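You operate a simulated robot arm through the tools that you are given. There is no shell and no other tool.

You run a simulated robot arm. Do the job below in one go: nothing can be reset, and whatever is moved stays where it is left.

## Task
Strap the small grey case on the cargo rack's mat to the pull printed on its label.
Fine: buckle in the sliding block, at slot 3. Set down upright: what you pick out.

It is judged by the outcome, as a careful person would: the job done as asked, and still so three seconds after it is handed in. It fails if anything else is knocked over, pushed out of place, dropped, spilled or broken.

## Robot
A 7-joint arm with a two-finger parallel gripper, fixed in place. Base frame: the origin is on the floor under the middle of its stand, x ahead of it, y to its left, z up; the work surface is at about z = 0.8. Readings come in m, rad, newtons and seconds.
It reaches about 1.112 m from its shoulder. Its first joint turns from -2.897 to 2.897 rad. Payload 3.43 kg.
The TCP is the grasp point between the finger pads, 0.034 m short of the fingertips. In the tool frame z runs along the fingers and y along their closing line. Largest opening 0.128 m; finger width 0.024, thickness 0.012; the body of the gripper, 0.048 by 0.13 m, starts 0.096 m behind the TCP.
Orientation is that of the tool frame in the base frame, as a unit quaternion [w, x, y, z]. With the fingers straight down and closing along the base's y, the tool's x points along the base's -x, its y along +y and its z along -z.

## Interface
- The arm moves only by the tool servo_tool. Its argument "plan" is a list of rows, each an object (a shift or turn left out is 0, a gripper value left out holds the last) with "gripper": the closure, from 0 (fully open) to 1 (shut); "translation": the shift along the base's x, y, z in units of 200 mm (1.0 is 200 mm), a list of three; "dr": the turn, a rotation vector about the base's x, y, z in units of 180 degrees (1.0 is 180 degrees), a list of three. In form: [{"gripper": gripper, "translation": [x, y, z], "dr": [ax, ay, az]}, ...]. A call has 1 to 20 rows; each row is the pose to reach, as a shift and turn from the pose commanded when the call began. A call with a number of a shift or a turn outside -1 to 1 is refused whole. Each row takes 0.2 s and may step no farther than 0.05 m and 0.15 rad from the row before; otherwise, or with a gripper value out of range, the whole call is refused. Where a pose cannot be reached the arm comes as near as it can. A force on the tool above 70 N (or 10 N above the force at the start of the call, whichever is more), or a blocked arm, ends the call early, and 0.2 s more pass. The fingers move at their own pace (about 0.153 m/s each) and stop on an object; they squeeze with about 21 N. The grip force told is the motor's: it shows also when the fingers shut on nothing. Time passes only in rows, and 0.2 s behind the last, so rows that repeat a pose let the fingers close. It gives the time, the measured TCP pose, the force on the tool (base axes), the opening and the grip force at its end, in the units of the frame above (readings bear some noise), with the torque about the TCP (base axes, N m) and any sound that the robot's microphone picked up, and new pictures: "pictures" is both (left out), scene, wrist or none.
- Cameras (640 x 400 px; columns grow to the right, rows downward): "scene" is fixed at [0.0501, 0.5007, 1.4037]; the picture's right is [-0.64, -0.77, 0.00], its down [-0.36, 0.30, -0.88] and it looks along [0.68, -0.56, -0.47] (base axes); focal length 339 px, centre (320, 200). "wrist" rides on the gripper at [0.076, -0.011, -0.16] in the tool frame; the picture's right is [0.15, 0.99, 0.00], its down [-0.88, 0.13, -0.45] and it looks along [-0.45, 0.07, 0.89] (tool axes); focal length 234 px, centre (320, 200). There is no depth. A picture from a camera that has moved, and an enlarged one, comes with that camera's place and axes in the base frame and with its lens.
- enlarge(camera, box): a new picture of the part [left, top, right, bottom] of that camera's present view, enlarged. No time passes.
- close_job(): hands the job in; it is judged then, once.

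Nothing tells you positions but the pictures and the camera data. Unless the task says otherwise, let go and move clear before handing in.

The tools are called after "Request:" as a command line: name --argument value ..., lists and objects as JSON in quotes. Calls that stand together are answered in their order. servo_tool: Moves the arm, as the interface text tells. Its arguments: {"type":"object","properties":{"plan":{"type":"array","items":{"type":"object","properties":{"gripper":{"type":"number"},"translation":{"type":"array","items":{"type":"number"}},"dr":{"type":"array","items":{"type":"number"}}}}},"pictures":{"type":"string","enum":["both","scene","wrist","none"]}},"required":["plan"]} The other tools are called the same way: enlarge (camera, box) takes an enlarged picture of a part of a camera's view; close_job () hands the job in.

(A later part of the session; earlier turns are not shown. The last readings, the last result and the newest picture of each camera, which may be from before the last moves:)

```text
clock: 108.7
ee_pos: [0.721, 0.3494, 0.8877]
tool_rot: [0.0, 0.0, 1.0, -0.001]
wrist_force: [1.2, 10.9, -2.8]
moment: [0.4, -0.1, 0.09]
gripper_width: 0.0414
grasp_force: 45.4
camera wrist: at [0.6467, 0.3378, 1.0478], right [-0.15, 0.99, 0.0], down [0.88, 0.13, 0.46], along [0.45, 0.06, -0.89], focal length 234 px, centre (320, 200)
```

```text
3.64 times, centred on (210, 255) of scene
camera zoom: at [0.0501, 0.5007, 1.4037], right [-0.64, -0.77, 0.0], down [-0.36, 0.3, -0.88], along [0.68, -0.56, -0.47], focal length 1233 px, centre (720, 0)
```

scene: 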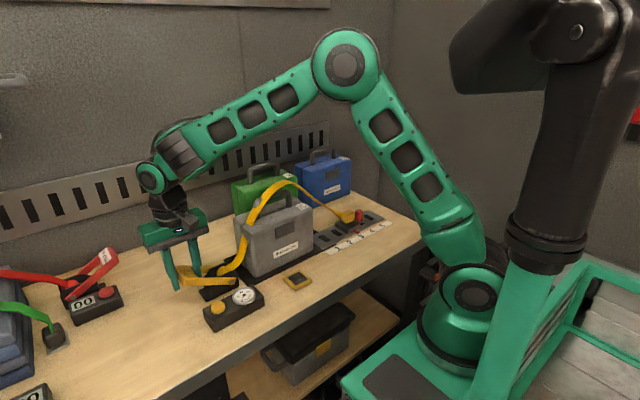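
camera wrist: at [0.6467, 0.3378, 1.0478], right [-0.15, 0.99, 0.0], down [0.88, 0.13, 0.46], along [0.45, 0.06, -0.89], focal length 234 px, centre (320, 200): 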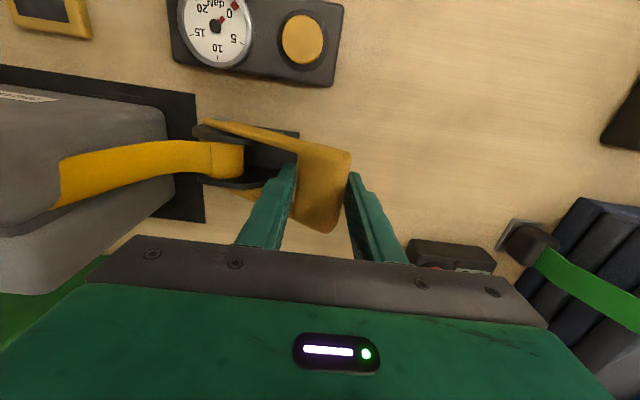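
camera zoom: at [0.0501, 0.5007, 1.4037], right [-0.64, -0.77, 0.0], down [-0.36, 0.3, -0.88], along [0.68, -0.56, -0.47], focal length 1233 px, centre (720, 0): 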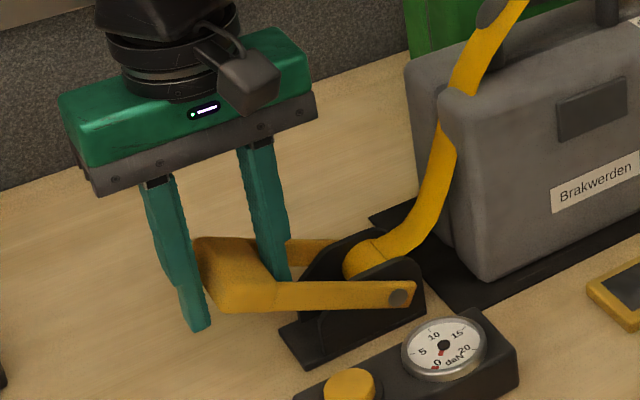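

The crossbar is held at 41 mm. I'll lift along its arc in a small first step and read the forces.

Request:
servo_tool --plan '[{"translation": [0, -0.006, 0.016]}, {"translation": [0, -0.014, 0.034]}, {"translation": [0, -0.0265, 0.0535]}, {"translation": [0, -0.0265, 0.0535]}]'

Request:
enlarge --camera "scene" --box '[150, 200, 270, 310]'

```text
clock: 109.7
ee_pos: [0.7202, 0.3485, 0.9005]
tool_rot: [0.001, -0.004, 1.0, 0.002]
wrist_force: [0.7, 61.0, -14.4]
moment: [0.66, -0.18, -1.28]
gripper_width: 0.0413
grasp_force: 45.3
camera wrist: at [0.6452, 0.3357, 1.0592], right [-0.15, 0.99, 0.0], down [0.88, 0.13, 0.46], along [0.45, 0.07, -0.89], focal length 234 px, centre (320, 200)
```

scene: 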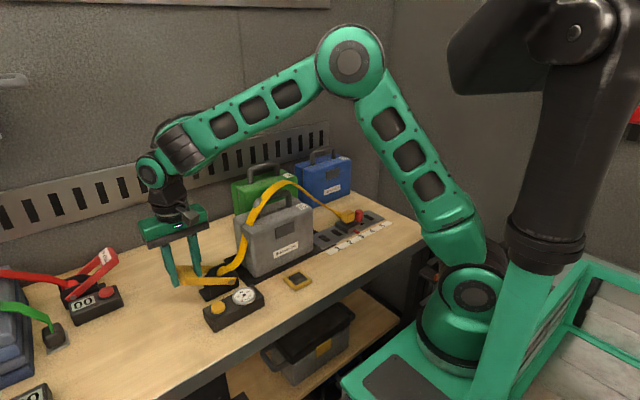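
wrist: 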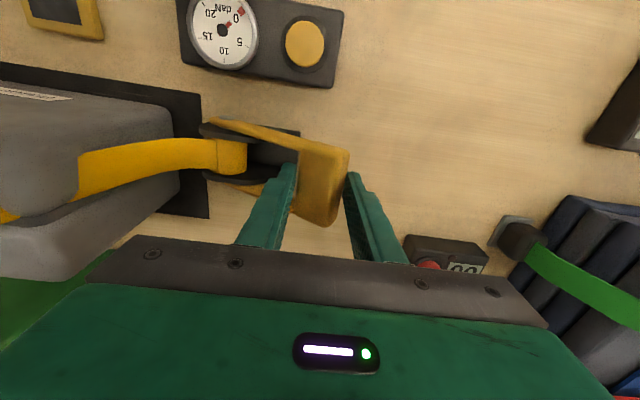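

```text
3.64 times, centred on (210, 255) of scene
camera zoom: at [0.0501, 0.5007, 1.4037], right [-0.64, -0.77, 0.0], down [-0.36, 0.3, -0.88], along [0.68, -0.56, -0.47], focal length 1233 px, centre (720, 0)
```

zoom: 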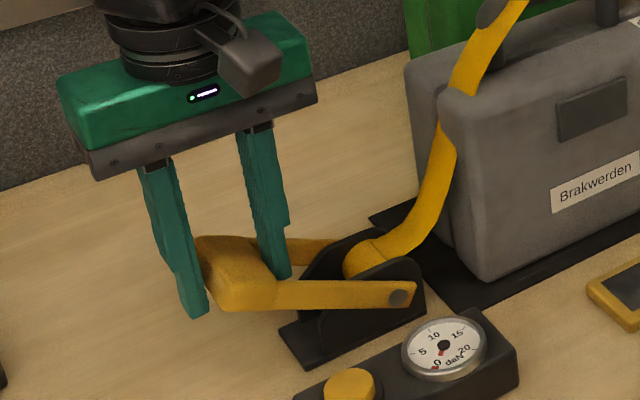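

Request:
enlarge --camera "scene" --box '[165, 250, 255, 310]'

Request:
enlarge --camera "wrist" --box '[180, 100, 380, 240]'

```text
6.67 times, centred on (210, 280) of scene
camera zoom: at [0.0501, 0.5007, 1.4037], right [-0.64, -0.77, 0.0], down [-0.36, 0.3, -0.88], along [0.68, -0.56, -0.47], focal length 2260 px, centre (1053, -333)
```

zoom: 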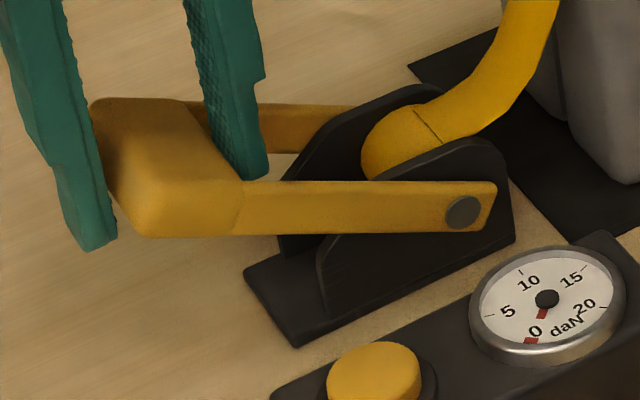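

```text
2.86 times, centred on (280, 170) of wrist
camera zoom: at [0.6452, 0.3357, 1.0592], right [-0.15, 0.99, 0.0], down [0.88, 0.13, 0.46], along [0.45, 0.07, -0.89], focal length 669 px, centre (434, 286)
```

zoom: 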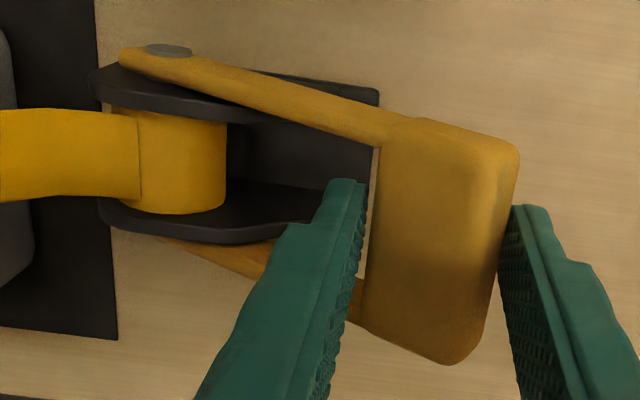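

The fingers slid up the bar with little friction and the handle barely moved, so lifting by friction won't do. Before trying other ways up, I'll test whether the stroke might be downward, by releasing and pressing lightly on the crossbar from above.

Request:
servo_tool --plan '[{"translation": [0, 0.02, 0], "gripper": 0.62}, {"translation": [0, 0.026, 0], "gripper": 0.62}, {"translation": [0, 0.026, 0], "gripper": 0.62}, {"translation": [0, 0.026, 0.1]}, {"translation": [0, 0.026, 0.2]}, {"translation": [0, 0.026, 0.27]}, {"translation": [0, 0.026, 0.27], "gripper": 1.0}, {"translation": [0, 0.026, 0.27], "gripper": 1.0}, {"translation": [0, 0.026, 0.27], "gripper": 1.0}]'

Request:
enlarge --camera "wrist" --box '[200, 100, 400, 240]'

```text
clock: 111.7
ee_pos: [0.7219, 0.3486, 0.9523]
tool_rot: [0.0, 0.001, 1.0, -0.002]
wrist_force: [0.1, 0.2, -0.4]
moment: [0.04, -0.02, -0.01]
gripper_width: 0.0001
grasp_force: 21.3
camera wrist: at [0.6469, 0.3361, 1.1122], right [-0.14, 0.99, 0.0], down [0.88, 0.13, 0.46], along [0.45, 0.06, -0.89], focal length 234 px, centre (320, 200)
```

scene: 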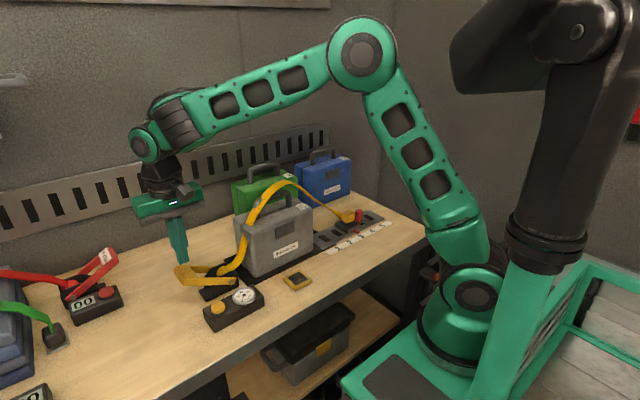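
wrist: 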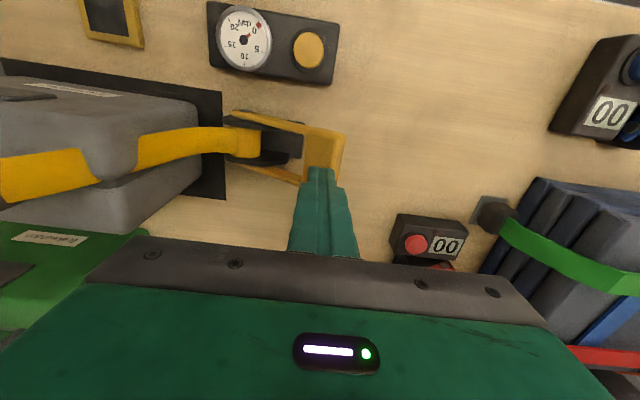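

```text
2.86 times, centred on (300, 170) of wrist
camera zoom: at [0.6469, 0.3361, 1.1122], right [-0.14, 0.99, 0.0], down [0.88, 0.13, 0.46], along [0.45, 0.06, -0.89], focal length 669 px, centre (377, 286)
```

zoom: 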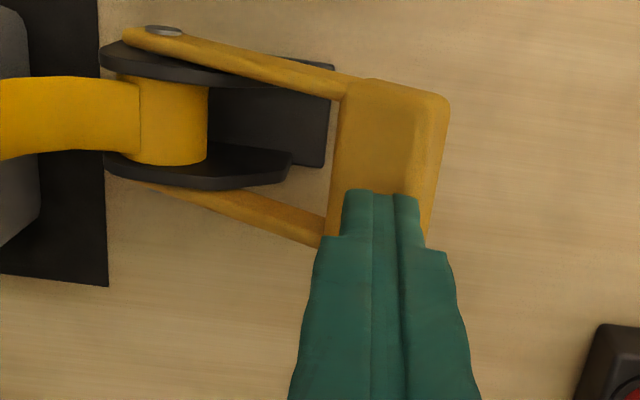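

Request:
servo_tool --plan '[{"translation": [0, 0.02, -0.05]}, {"translation": [0, 0.03, -0.1]}, {"translation": [0, 0.03, -0.15]}, {"translation": [0, 0.03, -0.18]}, {"translation": [0, 0.03, -0.195]}, {"translation": [0, 0.03, -0.21]}, {"translation": [0, 0.03, -0.21]}]' --pictures "none"

Request:
servo_tool --plan '[{"translation": [0, 0, -0.005]}, {"translation": [0, 0, -0.01]}, {"translation": [0, 0, -0.01]}]' --pictures "none"

```text
clock: 113.3
ee_pos: [0.7203, 0.3545, 0.9108]
tool_rot: [-0.001, 0.001, 1.0, -0.001]
wrist_force: [-0.1, 0.9, 2.2]
moment: [0.04, -0.02, -0.01]
gripper_width: 0.0
grasp_force: 21.4
```

```text
clock: 114.1
ee_pos: [0.7204, 0.3545, 0.9098]
tool_rot: [0.001, 0.0, 1.0, -0.002]
wrist_force: [0.2, 0.9, 1.0]
moment: [0.05, -0.03, 0.0]
gripper_width: 0.0
grasp_force: 21.0
```

Request:
servo_tool --plan '[{"translation": [0, 0, -0.01]}, {"translation": [0, 0, -0.02]}, {"translation": [0, 0, -0.03]}, {"translation": [0, 0, -0.03]}]' --pictures "none"

Request:
servo_tool --plan '[{"translation": [0, 0, -0.01]}, {"translation": [0, 0, -0.02]}, {"translation": [0, 0, -0.03]}, {"translation": [0, 0, -0.03]}]'

Request:
enlarge --camera "scene" --box '[165, 250, 255, 310]'

```text
clock: 115.1
ee_pos: [0.7209, 0.3538, 0.9029]
tool_rot: [0.0, 0.001, 1.0, -0.002]
wrist_force: [0.9, 0.6, 1.9]
moment: [0.06, 0.05, -0.01]
gripper_width: 0.0004
grasp_force: 21.3
```

```text
clock: 116.1
ee_pos: [0.7206, 0.354, 0.8973]
tool_rot: [0.001, 0.0, 1.0, -0.001]
wrist_force: [0.3, 1.6, 1.9]
moment: [0.06, -0.01, 0.0]
gripper_width: 0.0
grasp_force: 21.2
camera wrist: at [0.6466, 0.3427, 1.0564], right [-0.14, 0.99, 0.0], down [0.88, 0.13, 0.46], along [0.45, 0.06, -0.89], focal length 234 px, centre (320, 200)
```

scene: 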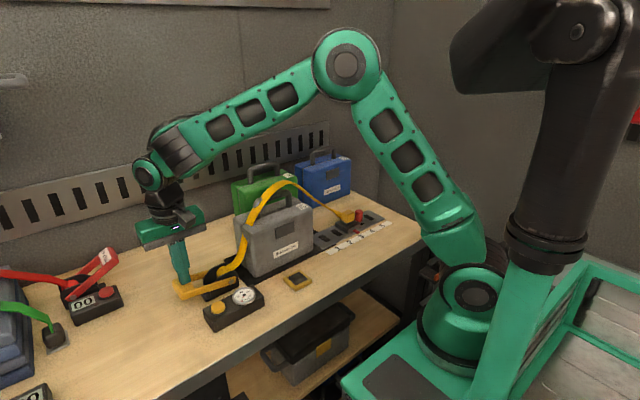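
wrist: 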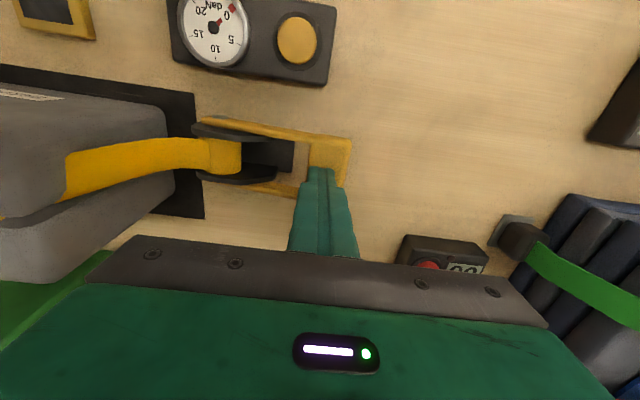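

```text
6.67 times, centred on (210, 280) of scene
camera zoom: at [0.0501, 0.5007, 1.4037], right [-0.64, -0.77, 0.0], down [-0.36, 0.3, -0.88], along [0.68, -0.56, -0.47], focal length 2260 px, centre (1053, -333)
```

zoom: 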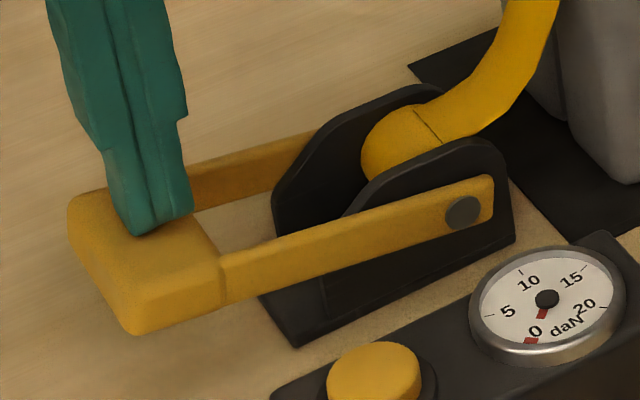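

The handle goes down easily with about 2 N, so the stroke is a downward press with a return spring. I'll continue pressing down and watch the gauge.

Request:
servo_tool --plan '[{"translation": [0, 0, -0.015]}, {"translation": [0, 0, -0.03]}, {"translation": [0, 0, -0.045]}, {"translation": [0, 0, -0.06]}, {"translation": [0, 0, -0.06]}]'

Request:
enlarge --camera "scene" --box '[165, 250, 255, 310]'

```text
clock: 117.3
ee_pos: [0.721, 0.3543, 0.8856]
tool_rot: [0.001, 0.001, 1.0, -0.001]
wrist_force: [-1.4, 1.2, 9.5]
moment: [0.17, 0.06, 0.03]
gripper_width: 0.0001
grasp_force: 21.1
camera wrist: at [0.6463, 0.3426, 1.0451], right [-0.14, 0.99, 0.0], down [0.88, 0.13, 0.46], along [0.45, 0.06, -0.89], focal length 234 px, centre (320, 200)
```

scene: 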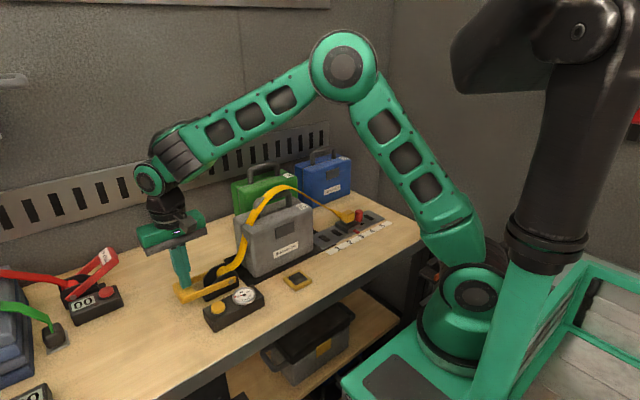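
wrist: 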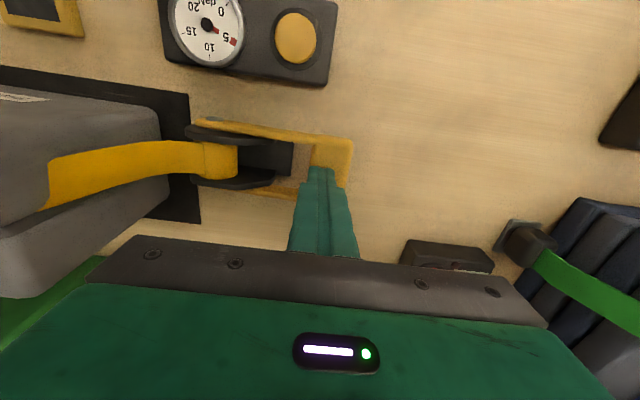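

```text
6.67 times, centred on (210, 280) of scene
camera zoom: at [0.0501, 0.5007, 1.4037], right [-0.64, -0.77, 0.0], down [-0.36, 0.3, -0.88], along [0.68, -0.56, -0.47], focal length 2260 px, centre (1053, -333)
```

zoom: 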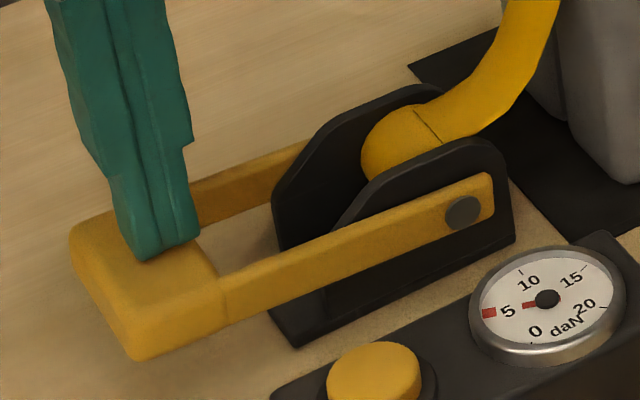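

The gauge has jumped to about 5 daN, so the strap is holding. I'll read it closely.

Request:
enlarge --camera "scene" --box '[225, 282, 265, 307]'

Request:
enlarge --camera "scene" --box '[220, 160, 400, 280]'

Request:
enlarge --camera "wrist" --box '[160, 0, 350, 90]'

```text
16.00 times, centred on (245, 294) of scene
camera zoom: at [0.0501, 0.5007, 1.4037], right [-0.64, -0.77, 0.0], down [-0.36, 0.3, -0.88], along [0.68, -0.56, -0.47], focal length 5425 px, centre (1520, -1312)
```

zoom: 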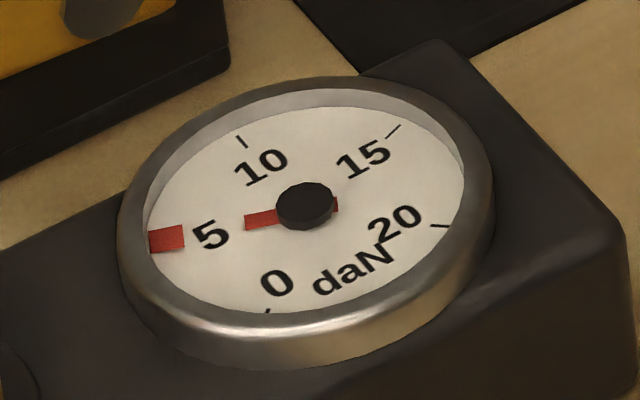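

```text
3.33 times, centred on (310, 220) of scene
camera zoom: at [0.0501, 0.5007, 1.4037], right [-0.64, -0.77, 0.0], down [-0.36, 0.3, -0.88], along [0.68, -0.56, -0.47], focal length 1130 px, centre (353, 133)
```

zoom: 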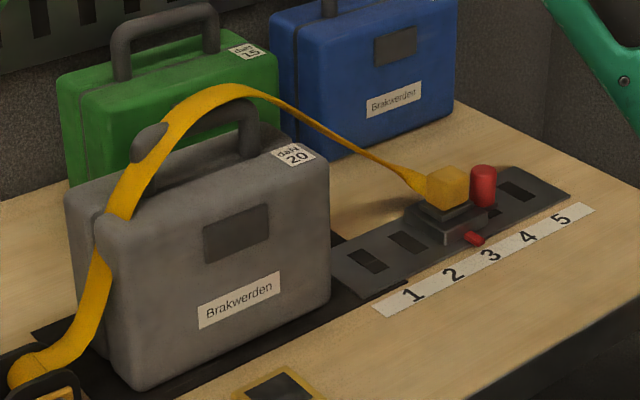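

```text
3.37 times, centred on (255, 45) of wrist
camera zoom: at [0.6463, 0.3426, 1.0451], right [-0.14, 0.99, 0.0], down [0.88, 0.13, 0.46], along [0.45, 0.06, -0.89], focal length 789 px, centre (539, 722)
```

zoom: 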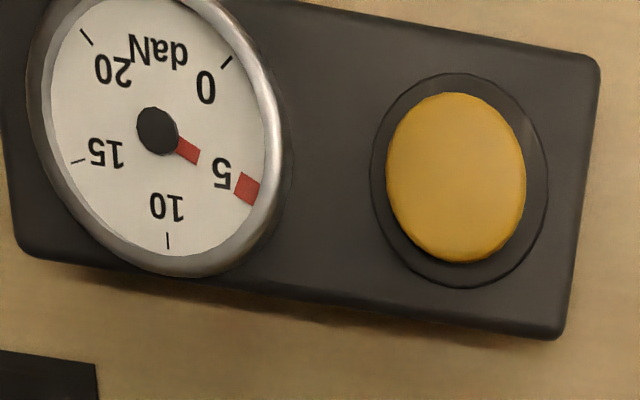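

The needle sits on 5 daN after one stroke. I'll raise the fingers so the handle can return, then check that the gauge holds.

Request:
servo_tool --plan '[{"translation": [0, 0, 0.05]}, {"translation": [0, 0, 0.1]}, {"translation": [0, 0, 0.15]}, {"translation": [0, 0, 0.18]}, {"translation": [0, 0, 0.18]}, {"translation": [0, 0, 0.18]}]' --pictures "scene"

Request:
enlarge --camera "scene" --box '[225, 282, 265, 307]'

Request:
enlarge --camera "scene" --box '[165, 250, 255, 310]'

```text
clock: 118.7
ee_pos: [0.7216, 0.3542, 0.9225]
tool_rot: [0.0, 0.001, 1.0, -0.002]
wrist_force: [-1.1, -1.2, 0.8]
moment: [-0.03, 0.01, 0.0]
gripper_width: 0.0003
grasp_force: 20.6
```

scene: 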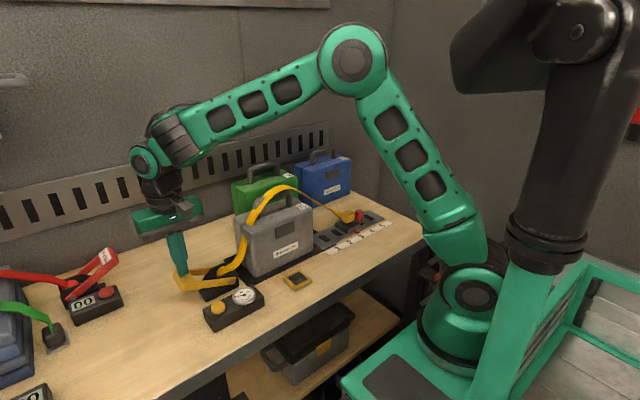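

```text
16.00 times, centred on (245, 294) of scene
camera zoom: at [0.0501, 0.5007, 1.4037], right [-0.64, -0.77, 0.0], down [-0.36, 0.3, -0.88], along [0.68, -0.56, -0.47], focal length 5425 px, centre (1520, -1312)
```

zoom: 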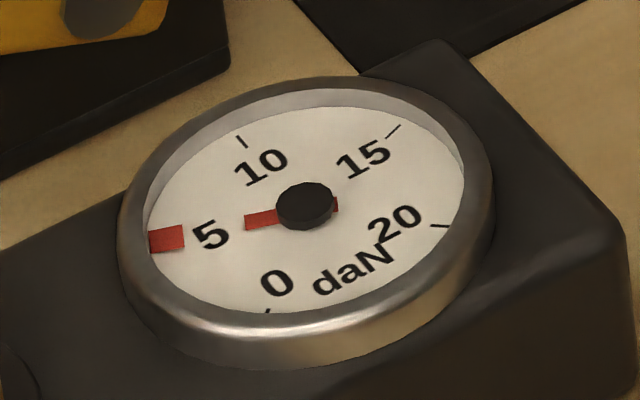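

```text
6.67 times, centred on (210, 280) of scene
camera zoom: at [0.0501, 0.5007, 1.4037], right [-0.64, -0.77, 0.0], down [-0.36, 0.3, -0.88], along [0.68, -0.56, -0.47], focal length 2260 px, centre (1053, -333)
```

zoom: 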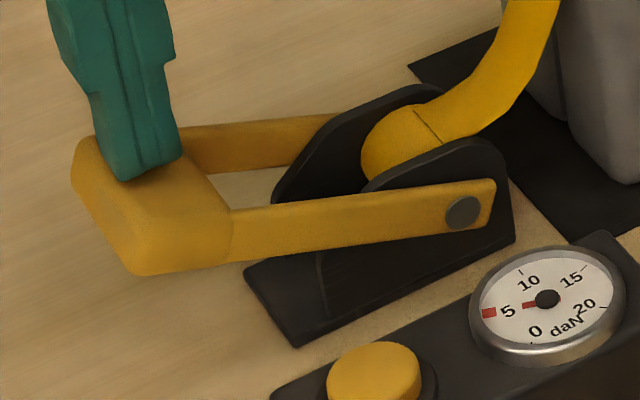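

The gauge holds at 5 and the handle is springing back up slowly. I'll rise a bit more and let it finish returning.

Request:
servo_tool --plan '[{"translation": [0, 0, 0.05]}, {"translation": [0, 0, 0.1]}, {"translation": [0, 0, 0.1]}, {"translation": [0, 0, 0.1]}, {"translation": [0, 0, 0.1]}, {"translation": [0, 0, 0.1]}]' --pictures "scene"

Request:
enlarge --camera "scene" --box '[165, 250, 255, 310]'

```text
clock: 120.1
ee_pos: [0.7203, 0.3534, 0.9414]
tool_rot: [0.0, 0.001, 1.0, -0.001]
wrist_force: [0.5, 0.1, -0.2]
moment: [-0.01, -0.01, 0.03]
gripper_width: 0.0
grasp_force: 20.9
```

scene: 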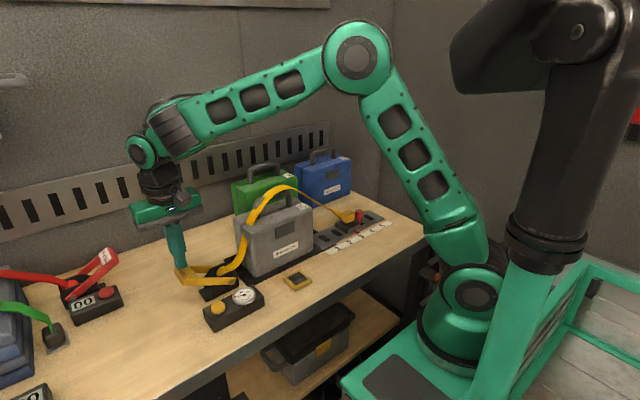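

```text
6.67 times, centred on (210, 280) of scene
camera zoom: at [0.0501, 0.5007, 1.4037], right [-0.64, -0.77, 0.0], down [-0.36, 0.3, -0.88], along [0.68, -0.56, -0.47], focal length 2260 px, centre (1053, -333)
```

zoom: 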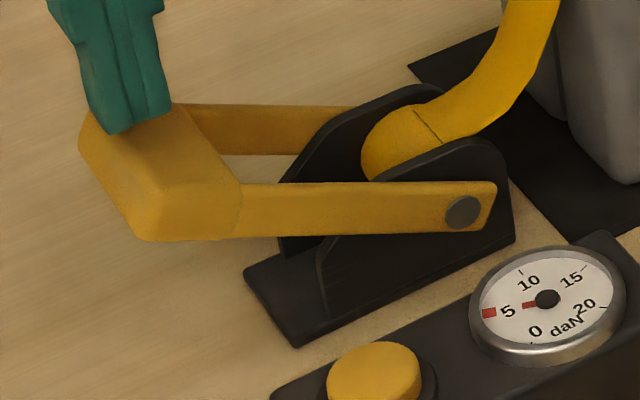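

The handle is back at rest with 5 daN held. Second stroke: press to the same depth, then release fully.

Request:
servo_tool --plan '[{"translation": [0, 0, -0.04]}, {"translation": [0, 0, -0.08]}, {"translation": [0, 0, -0.12]}, {"translation": [0, 0, -0.16]}, {"translation": [0, 0, -0.19]}, {"translation": [0, 0, -0.22]}, {"translation": [0, 0, -0.25]}, {"translation": [0, 0, -0.27]}, {"translation": [0, 0, -0.28]}, {"translation": [0, 0, -0.28]}]' --pictures "scene"

Request:
enlarge --camera "scene" --box '[225, 282, 265, 307]'

Request:
enlarge --camera "scene" --box '[165, 250, 255, 310]'

```text
clock: 122.3
ee_pos: [0.7212, 0.355, 0.8855]
tool_rot: [0.001, 0.002, 1.0, 0.0]
wrist_force: [-1.5, 0.6, 9.8]
moment: [0.15, 0.07, -0.05]
gripper_width: 0.0
grasp_force: 20.7
```

scene: 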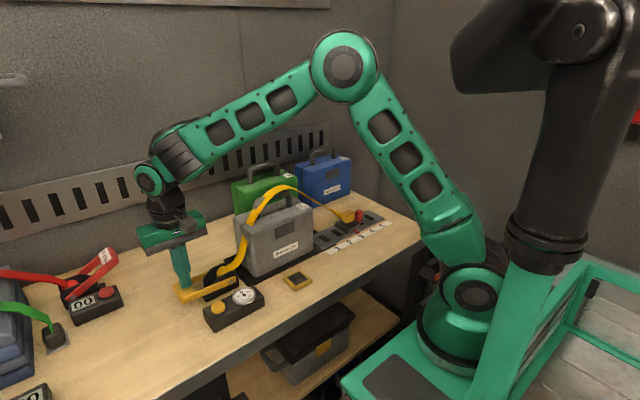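

```text
16.00 times, centred on (245, 294) of scene
camera zoom: at [0.0501, 0.5007, 1.4037], right [-0.64, -0.77, 0.0], down [-0.36, 0.3, -0.88], along [0.68, -0.56, -0.47], focal length 5425 px, centre (1520, -1312)
```

zoom: 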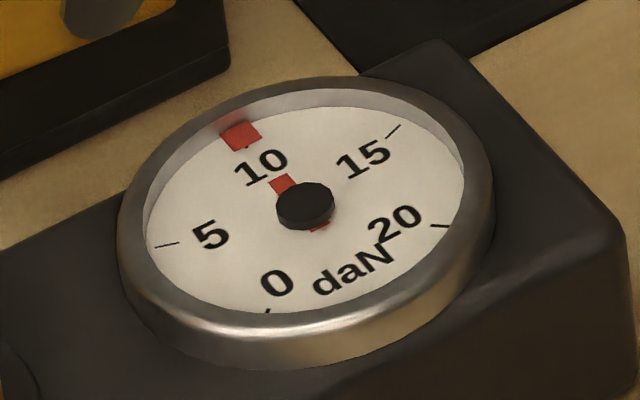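

```text
6.67 times, centred on (210, 280) of scene
camera zoom: at [0.0501, 0.5007, 1.4037], right [-0.64, -0.77, 0.0], down [-0.36, 0.3, -0.88], along [0.68, -0.56, -0.47], focal length 2260 px, centre (1053, -333)
```

zoom: 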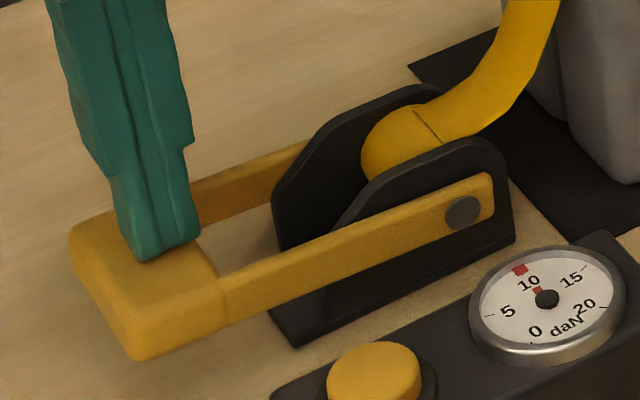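

The gauge reads 10 daN. Releasing the handle fully, then making the third stroke.

Request:
servo_tool --plan '[{"translation": [0, 0, 0.06]}, {"translation": [0, 0, 0.12]}, {"translation": [0, 0, 0.18]}, {"translation": [0, 0, 0.24]}, {"translation": [0, 0, 0.28]}, {"translation": [0, 0, 0.28]}, {"translation": [0, 0, 0.28]}, {"translation": [0, 0, 0.28]}, {"translation": [0, 0, 0.28]}, {"translation": [0, 0, 0.28]}]' --pictures "scene"

Request:
enlarge --camera "scene" --box '[165, 250, 255, 310]'

Request:
enlarge --camera "scene" --box '[220, 160, 400, 280]'

```text
clock: 124.5
ee_pos: [0.722, 0.3544, 0.9416]
tool_rot: [0.0, 0.001, 1.0, -0.001]
wrist_force: [0.2, -1.3, -0.8]
moment: [0.03, 0.0, -0.02]
gripper_width: 0.0
grasp_force: 21.0
```

scene: 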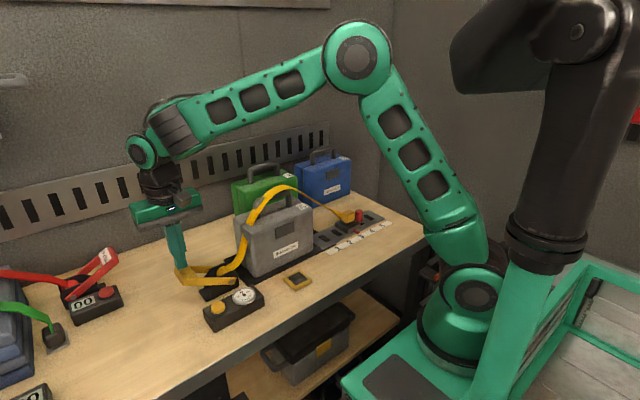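

```text
6.67 times, centred on (210, 280) of scene
camera zoom: at [0.0501, 0.5007, 1.4037], right [-0.64, -0.77, 0.0], down [-0.36, 0.3, -0.88], along [0.68, -0.56, -0.47], focal length 2260 px, centre (1053, -333)
```

zoom: 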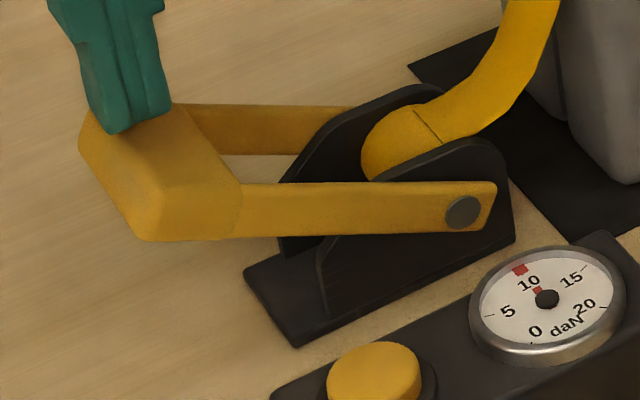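

```text
3.33 times, centred on (310, 220) of scene
camera zoom: at [0.0501, 0.5007, 1.4037], right [-0.64, -0.77, 0.0], down [-0.36, 0.3, -0.88], along [0.68, -0.56, -0.47], focal length 1130 px, centre (353, 133)
```

zoom: 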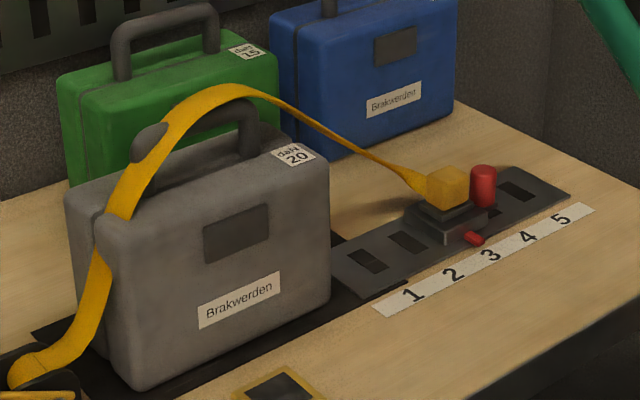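

Request:
servo_tool --plan '[{"translation": [0, 0, -0.04]}, {"translation": [0, 0, -0.08]}, {"translation": [0, 0, -0.12]}, {"translation": [0, 0, -0.16]}, {"translation": [0, 0, -0.19]}, {"translation": [0, 0, -0.22]}, {"translation": [0, 0, -0.25]}, {"translation": [0, 0, -0.27]}, {"translation": [0, 0, -0.28]}, {"translation": [0, 0, -0.28]}]' --pictures "scene"

Request:
enlarge --camera "scene" --box '[225, 282, 265, 307]'

```text
clock: 126.7
ee_pos: [0.7214, 0.3543, 0.8857]
tool_rot: [0.001, 0.001, 1.0, 0.0]
wrist_force: [0.3, 1.2, 8.1]
moment: [0.13, -0.05, -0.02]
gripper_width: 0.0001
grasp_force: 20.8
```

scene: 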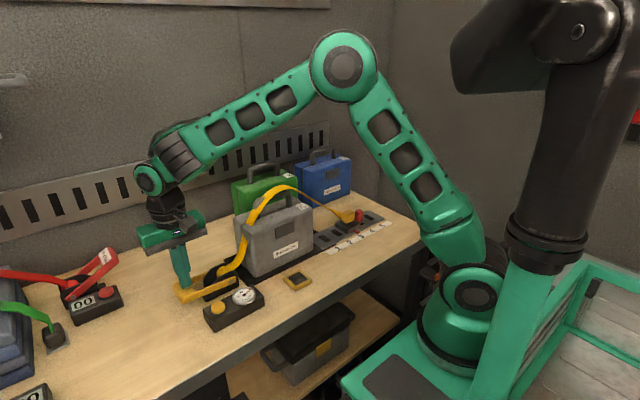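

```text
16.00 times, centred on (245, 294) of scene
camera zoom: at [0.0501, 0.5007, 1.4037], right [-0.64, -0.77, 0.0], down [-0.36, 0.3, -0.88], along [0.68, -0.56, -0.47], focal length 5425 px, centre (1520, -1312)
```

zoom: 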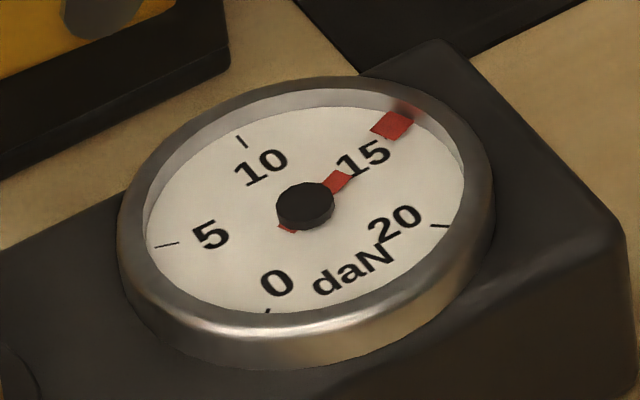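

The gauge reads 15 daN. Releasing the handle fully, then the fourth and last stroke.

Request:
servo_tool --plan '[{"translation": [0, 0, 0.06]}, {"translation": [0, 0, 0.12]}, {"translation": [0, 0, 0.18]}, {"translation": [0, 0, 0.24]}, {"translation": [0, 0, 0.28]}, {"translation": [0, 0, 0.28]}, {"translation": [0, 0, 0.28]}, {"translation": [0, 0, 0.28]}, {"translation": [0, 0, 0.28]}, {"translation": [0, 0, 0.28]}]' --pictures "scene"

Request:
enlarge --camera "scene" --box '[165, 250, 255, 310]'

```text
clock: 128.9
ee_pos: [0.7212, 0.3542, 0.9427]
tool_rot: [-0.001, 0.001, 1.0, -0.002]
wrist_force: [0.1, 0.6, -0.3]
moment: [-0.03, 0.02, 0.0]
gripper_width: 0.0001
grasp_force: 20.7
```

scene: 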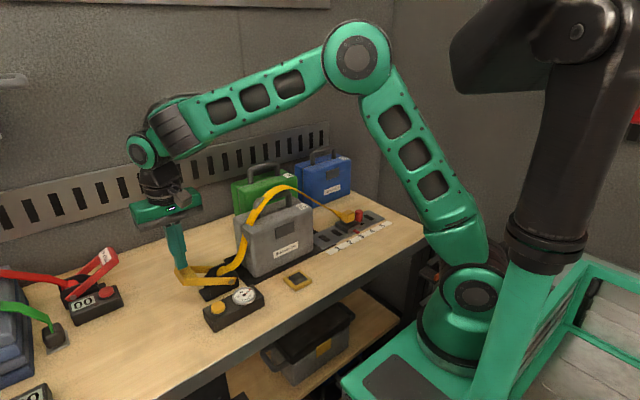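

```text
6.67 times, centred on (210, 280) of scene
camera zoom: at [0.0501, 0.5007, 1.4037], right [-0.64, -0.77, 0.0], down [-0.36, 0.3, -0.88], along [0.68, -0.56, -0.47], focal length 2260 px, centre (1053, -333)
```

zoom: 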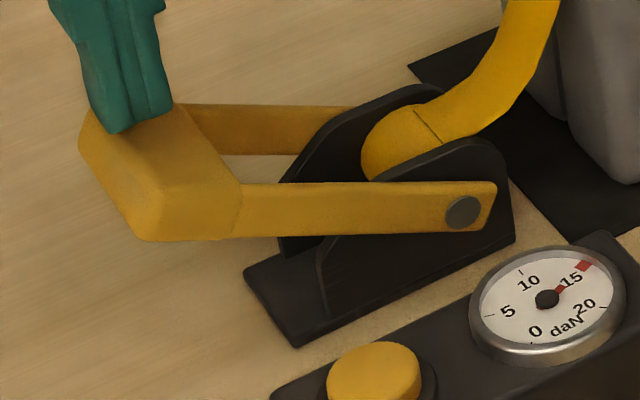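

Request:
servo_tool --plan '[{"translation": [0, 0, -0.04]}, {"translation": [0, 0, -0.08]}, {"translation": [0, 0, -0.12]}, {"translation": [0, 0, -0.16]}, {"translation": [0, 0, -0.19]}, {"translation": [0, 0, -0.22]}, {"translation": [0, 0, -0.25]}, {"translation": [0, 0, -0.27]}, {"translation": [0, 0, -0.28]}, {"translation": [0, 0, -0.28]}]' --pictures "scene"

Request:
enlarge --camera "scene" --box '[225, 282, 265, 307]'

```text
clock: 131.1
ee_pos: [0.7208, 0.3558, 0.886]
tool_rot: [0.002, 0.001, 1.0, -0.001]
wrist_force: [0.5, 2.2, 9.0]
moment: [0.14, 0.05, 0.03]
gripper_width: 0.0
grasp_force: 21.0
```

scene: 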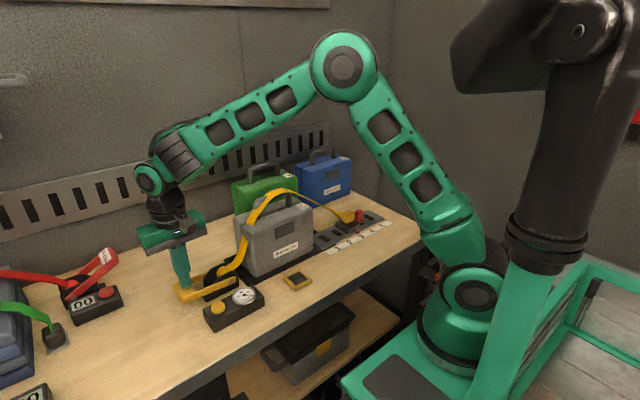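

```text
16.00 times, centred on (245, 294) of scene
camera zoom: at [0.0501, 0.5007, 1.4037], right [-0.64, -0.77, 0.0], down [-0.36, 0.3, -0.88], along [0.68, -0.56, -0.47], focal length 5425 px, centre (1520, -1312)
```

zoom: 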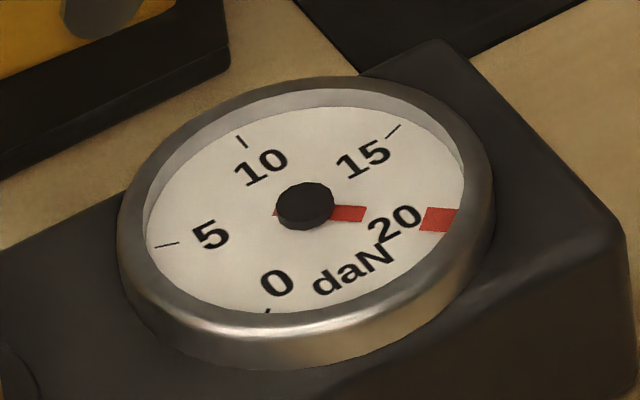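

The gauge reads 20 daN after the fourth stroke. I'll release the handle, rise clear, and inspect everything.

Request:
servo_tool --plan '[{"translation": [0, 0, 0.06]}, {"translation": [0, 0, 0.12]}, {"translation": [0, 0, 0.18]}, {"translation": [0, 0, 0.24]}, {"translation": [0, 0, 0.28]}, {"translation": [0, 0, 0.36]}, {"translation": [0, 0, 0.5]}, {"translation": [0, 0, 0.65]}, {"translation": [0, 0, 0.8]}, {"translation": [0, 0, 0.8]}, {"translation": [0, 0, 0.8]}]'

Request:
enlarge --camera "scene" --box '[225, 282, 265, 307]'

Request:
enlarge --camera "scene" --box '[310, 180, 400, 250]'

Request:
enlarge --camera "scene" --box '[180, 160, 400, 310]'

```text
clock: 133.5
ee_pos: [0.7215, 0.3552, 1.0477]
tool_rot: [0.0, 0.001, 1.0, -0.001]
wrist_force: [1.1, -0.5, 0.6]
moment: [-0.01, 0.01, -0.02]
gripper_width: 0.0001
grasp_force: 20.8
camera wrist: at [0.6464, 0.3426, 1.206], right [-0.14, 0.99, 0.0], down [0.88, 0.13, 0.46], along [0.45, 0.06, -0.89], focal length 234 px, centre (320, 200)
```

scene: 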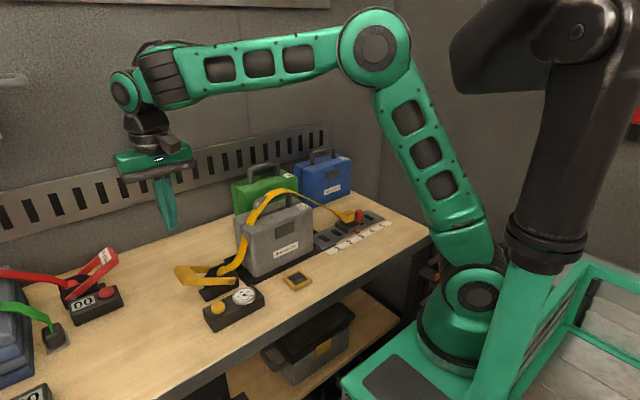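
wrist: 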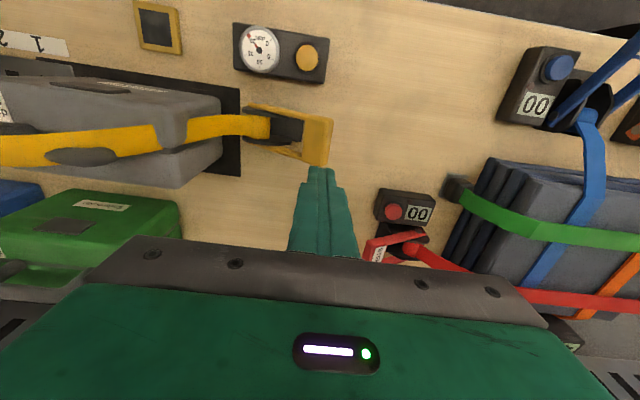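

```text
16.00 times, centred on (245, 294) of scene
camera zoom: at [0.0501, 0.5007, 1.4037], right [-0.64, -0.77, 0.0], down [-0.36, 0.3, -0.88], along [0.68, -0.56, -0.47], focal length 5425 px, centre (1520, -1312)
```

zoom: 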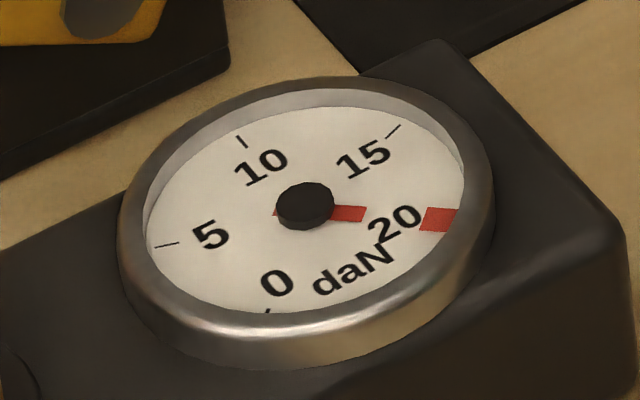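

```text
5.71 times, centred on (355, 215) of scene
camera zoom: at [0.0501, 0.5007, 1.4037], right [-0.64, -0.77, 0.0], down [-0.36, 0.3, -0.88], along [0.68, -0.56, -0.47], focal length 1938 px, centre (120, 114)
```

zoom: 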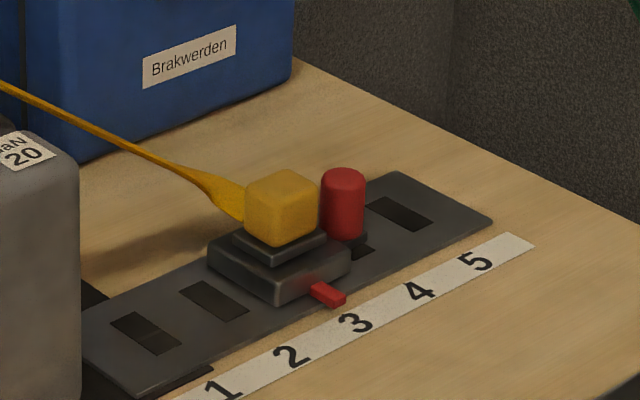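

```text
2.67 times, centred on (290, 235) of scene
camera zoom: at [0.0501, 0.5007, 1.4037], right [-0.64, -0.77, 0.0], down [-0.36, 0.3, -0.88], along [0.68, -0.56, -0.47], focal length 904 px, centre (400, 107)
```

zoom: 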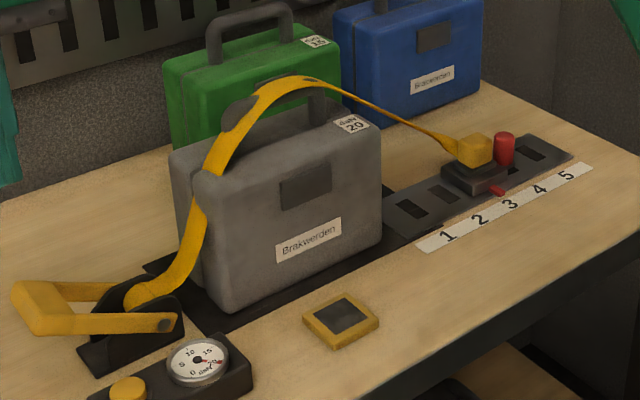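

The gauge holds at 20 daN and the handle is back up. I'll go round the front of the case to look down on the block and confirm slot 3 and the buckle seating.

Request:
servo_tool --plan '[{"translation": [-0.2, 0, 0.1]}, {"translation": [-0.4, 0, 0.2]}, {"translation": [-0.6, -0.05, 0.2]}, {"translation": [-0.7, -0.2, 0.2]}, {"translation": [-0.7, -0.4, 0.2]}, {"translation": [-0.7, -0.6, 0.2]}, {"translation": [-0.7, -0.8, 0.2]}, {"translation": [-0.7, -1.0, 0.2]}]' --pictures "none"

Request:
servo_tool --plan '[{"translation": [0, -0.2, 0]}, {"translation": [0, -0.4, 0]}, {"translation": [0, -0.6, 0]}, {"translation": [0, -0.8, 0]}, {"translation": [0, -1.0, 0]}]' --pictures "none"

Request:
servo_tool --plan '[{"translation": [0, -0.2, -0.05]}, {"translation": [0, -0.4, -0.1]}, {"translation": [0, -0.6, -0.1]}, {"translation": [0, -0.6, -0.1]}, {"translation": [0, -0.6, -0.1]}]'

Request:
enlarge --camera "wrist" --box '[200, 60, 440, 240]'

```text
clock: 135.3
ee_pos: [0.5818, 0.1547, 1.086]
tool_rot: [0.0, 0.001, 1.0, -0.001]
wrist_force: [0.6, 0.1, 0.0]
moment: [-0.03, 0.01, -0.02]
gripper_width: 0.0
grasp_force: 20.3
```

```text
clock: 136.5
ee_pos: [0.5802, -0.0466, 1.0871]
tool_rot: [-0.001, 0.001, 1.0, -0.002]
wrist_force: [0.6, -0.7, 0.6]
moment: [0.03, -0.01, 0.02]
gripper_width: 0.0001
grasp_force: 20.7
```

```text
clock: 137.7
ee_pos: [0.5826, -0.1654, 1.0659]
tool_rot: [0.0, 0.001, 1.0, 0.0]
wrist_force: [0.0, -0.4, -0.2]
moment: [0.02, -0.04, -0.01]
gripper_width: 0.0002
grasp_force: 20.5
camera wrist: at [0.5073, -0.1765, 1.2244], right [-0.14, 0.99, 0.0], down [0.88, 0.13, 0.46], along [0.45, 0.06, -0.89], focal length 234 px, centre (320, 200)
```

scene: 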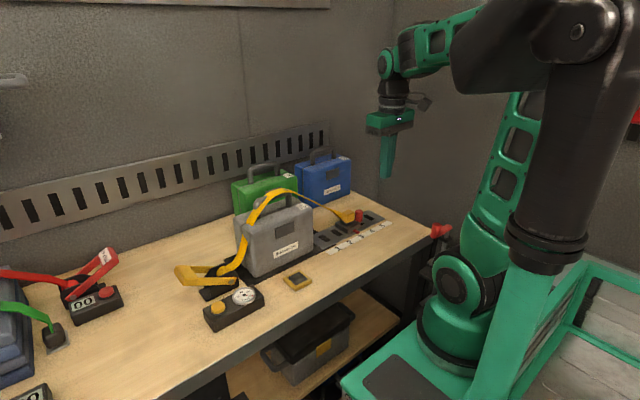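
wrist: 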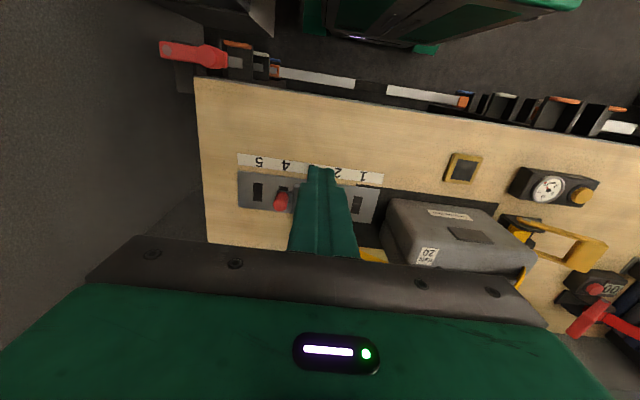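

```text
2.22 times, centred on (320, 150) of wrist
camera zoom: at [0.5073, -0.1765, 1.2244], right [-0.14, 0.99, 0.0], down [0.88, 0.13, 0.46], along [0.45, 0.06, -0.89], focal length 520 px, centre (320, 311)
```

zoom: 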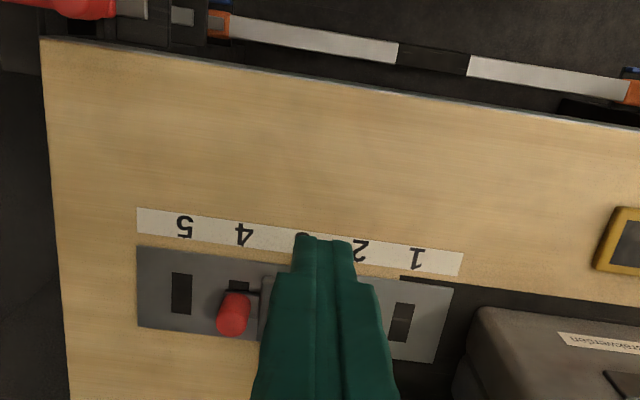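

The closed fingers block the view, so I'll open them and look between.

Request:
servo_tool --plan '[{"translation": [0, 0, 0.1], "gripper": 0.0}, {"translation": [0, 0, 0.1], "gripper": 0.0}, {"translation": [0, 0, 0.1], "gripper": 0.0}, {"translation": [0, 0, 0.1], "gripper": 0.0}]' --pictures "wrist"

Request:
enlarge --camera "wrist" --box '[220, 140, 400, 240]'

Request:
enlarge --camera "wrist" --box '[270, 150, 360, 210]'

```text
clock: 138.7
ee_pos: [0.582, -0.1646, 1.0852]
tool_rot: [0.0, 0.001, 1.0, -0.001]
wrist_force: [0.1, -0.3, 0.2]
moment: [-0.02, 0.0, 0.0]
gripper_width: 0.1281
grasp_force: 0.1
camera wrist: at [0.5068, -0.1768, 1.2448], right [-0.14, 0.99, 0.0], down [0.88, 0.13, 0.46], along [0.45, 0.06, -0.89], focal length 234 px, centre (320, 200)
```

wrist: 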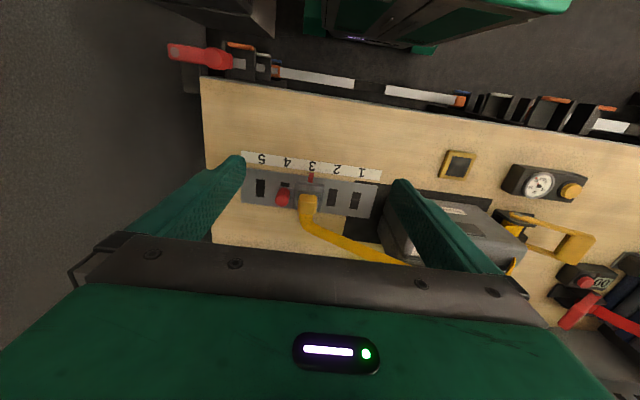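

```text
3.56 times, centred on (310, 190) of wrist
camera zoom: at [0.5068, -0.1768, 1.2448], right [-0.14, 0.99, 0.0], down [0.88, 0.13, 0.46], along [0.45, 0.06, -0.89], focal length 833 px, centre (356, 236)
```

zoom: 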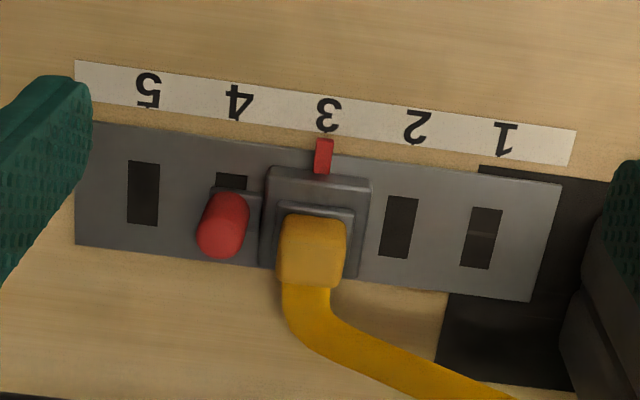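

```text
6.67 times, centred on (315, 180) of wrist
camera zoom: at [0.5068, -0.1768, 1.2448], right [-0.14, 0.99, 0.0], down [0.88, 0.13, 0.46], along [0.45, 0.06, -0.89], focal length 1561 px, centre (353, 333)
```

zoom: 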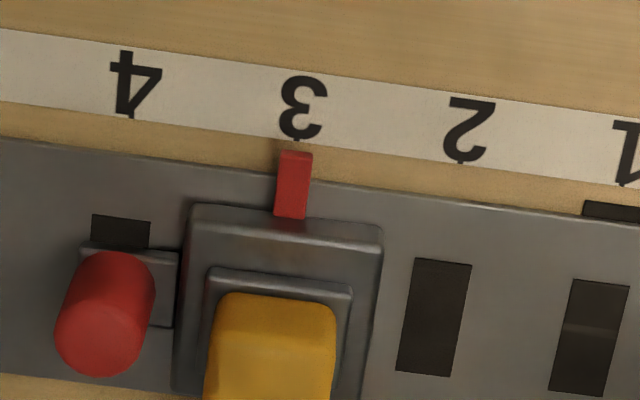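

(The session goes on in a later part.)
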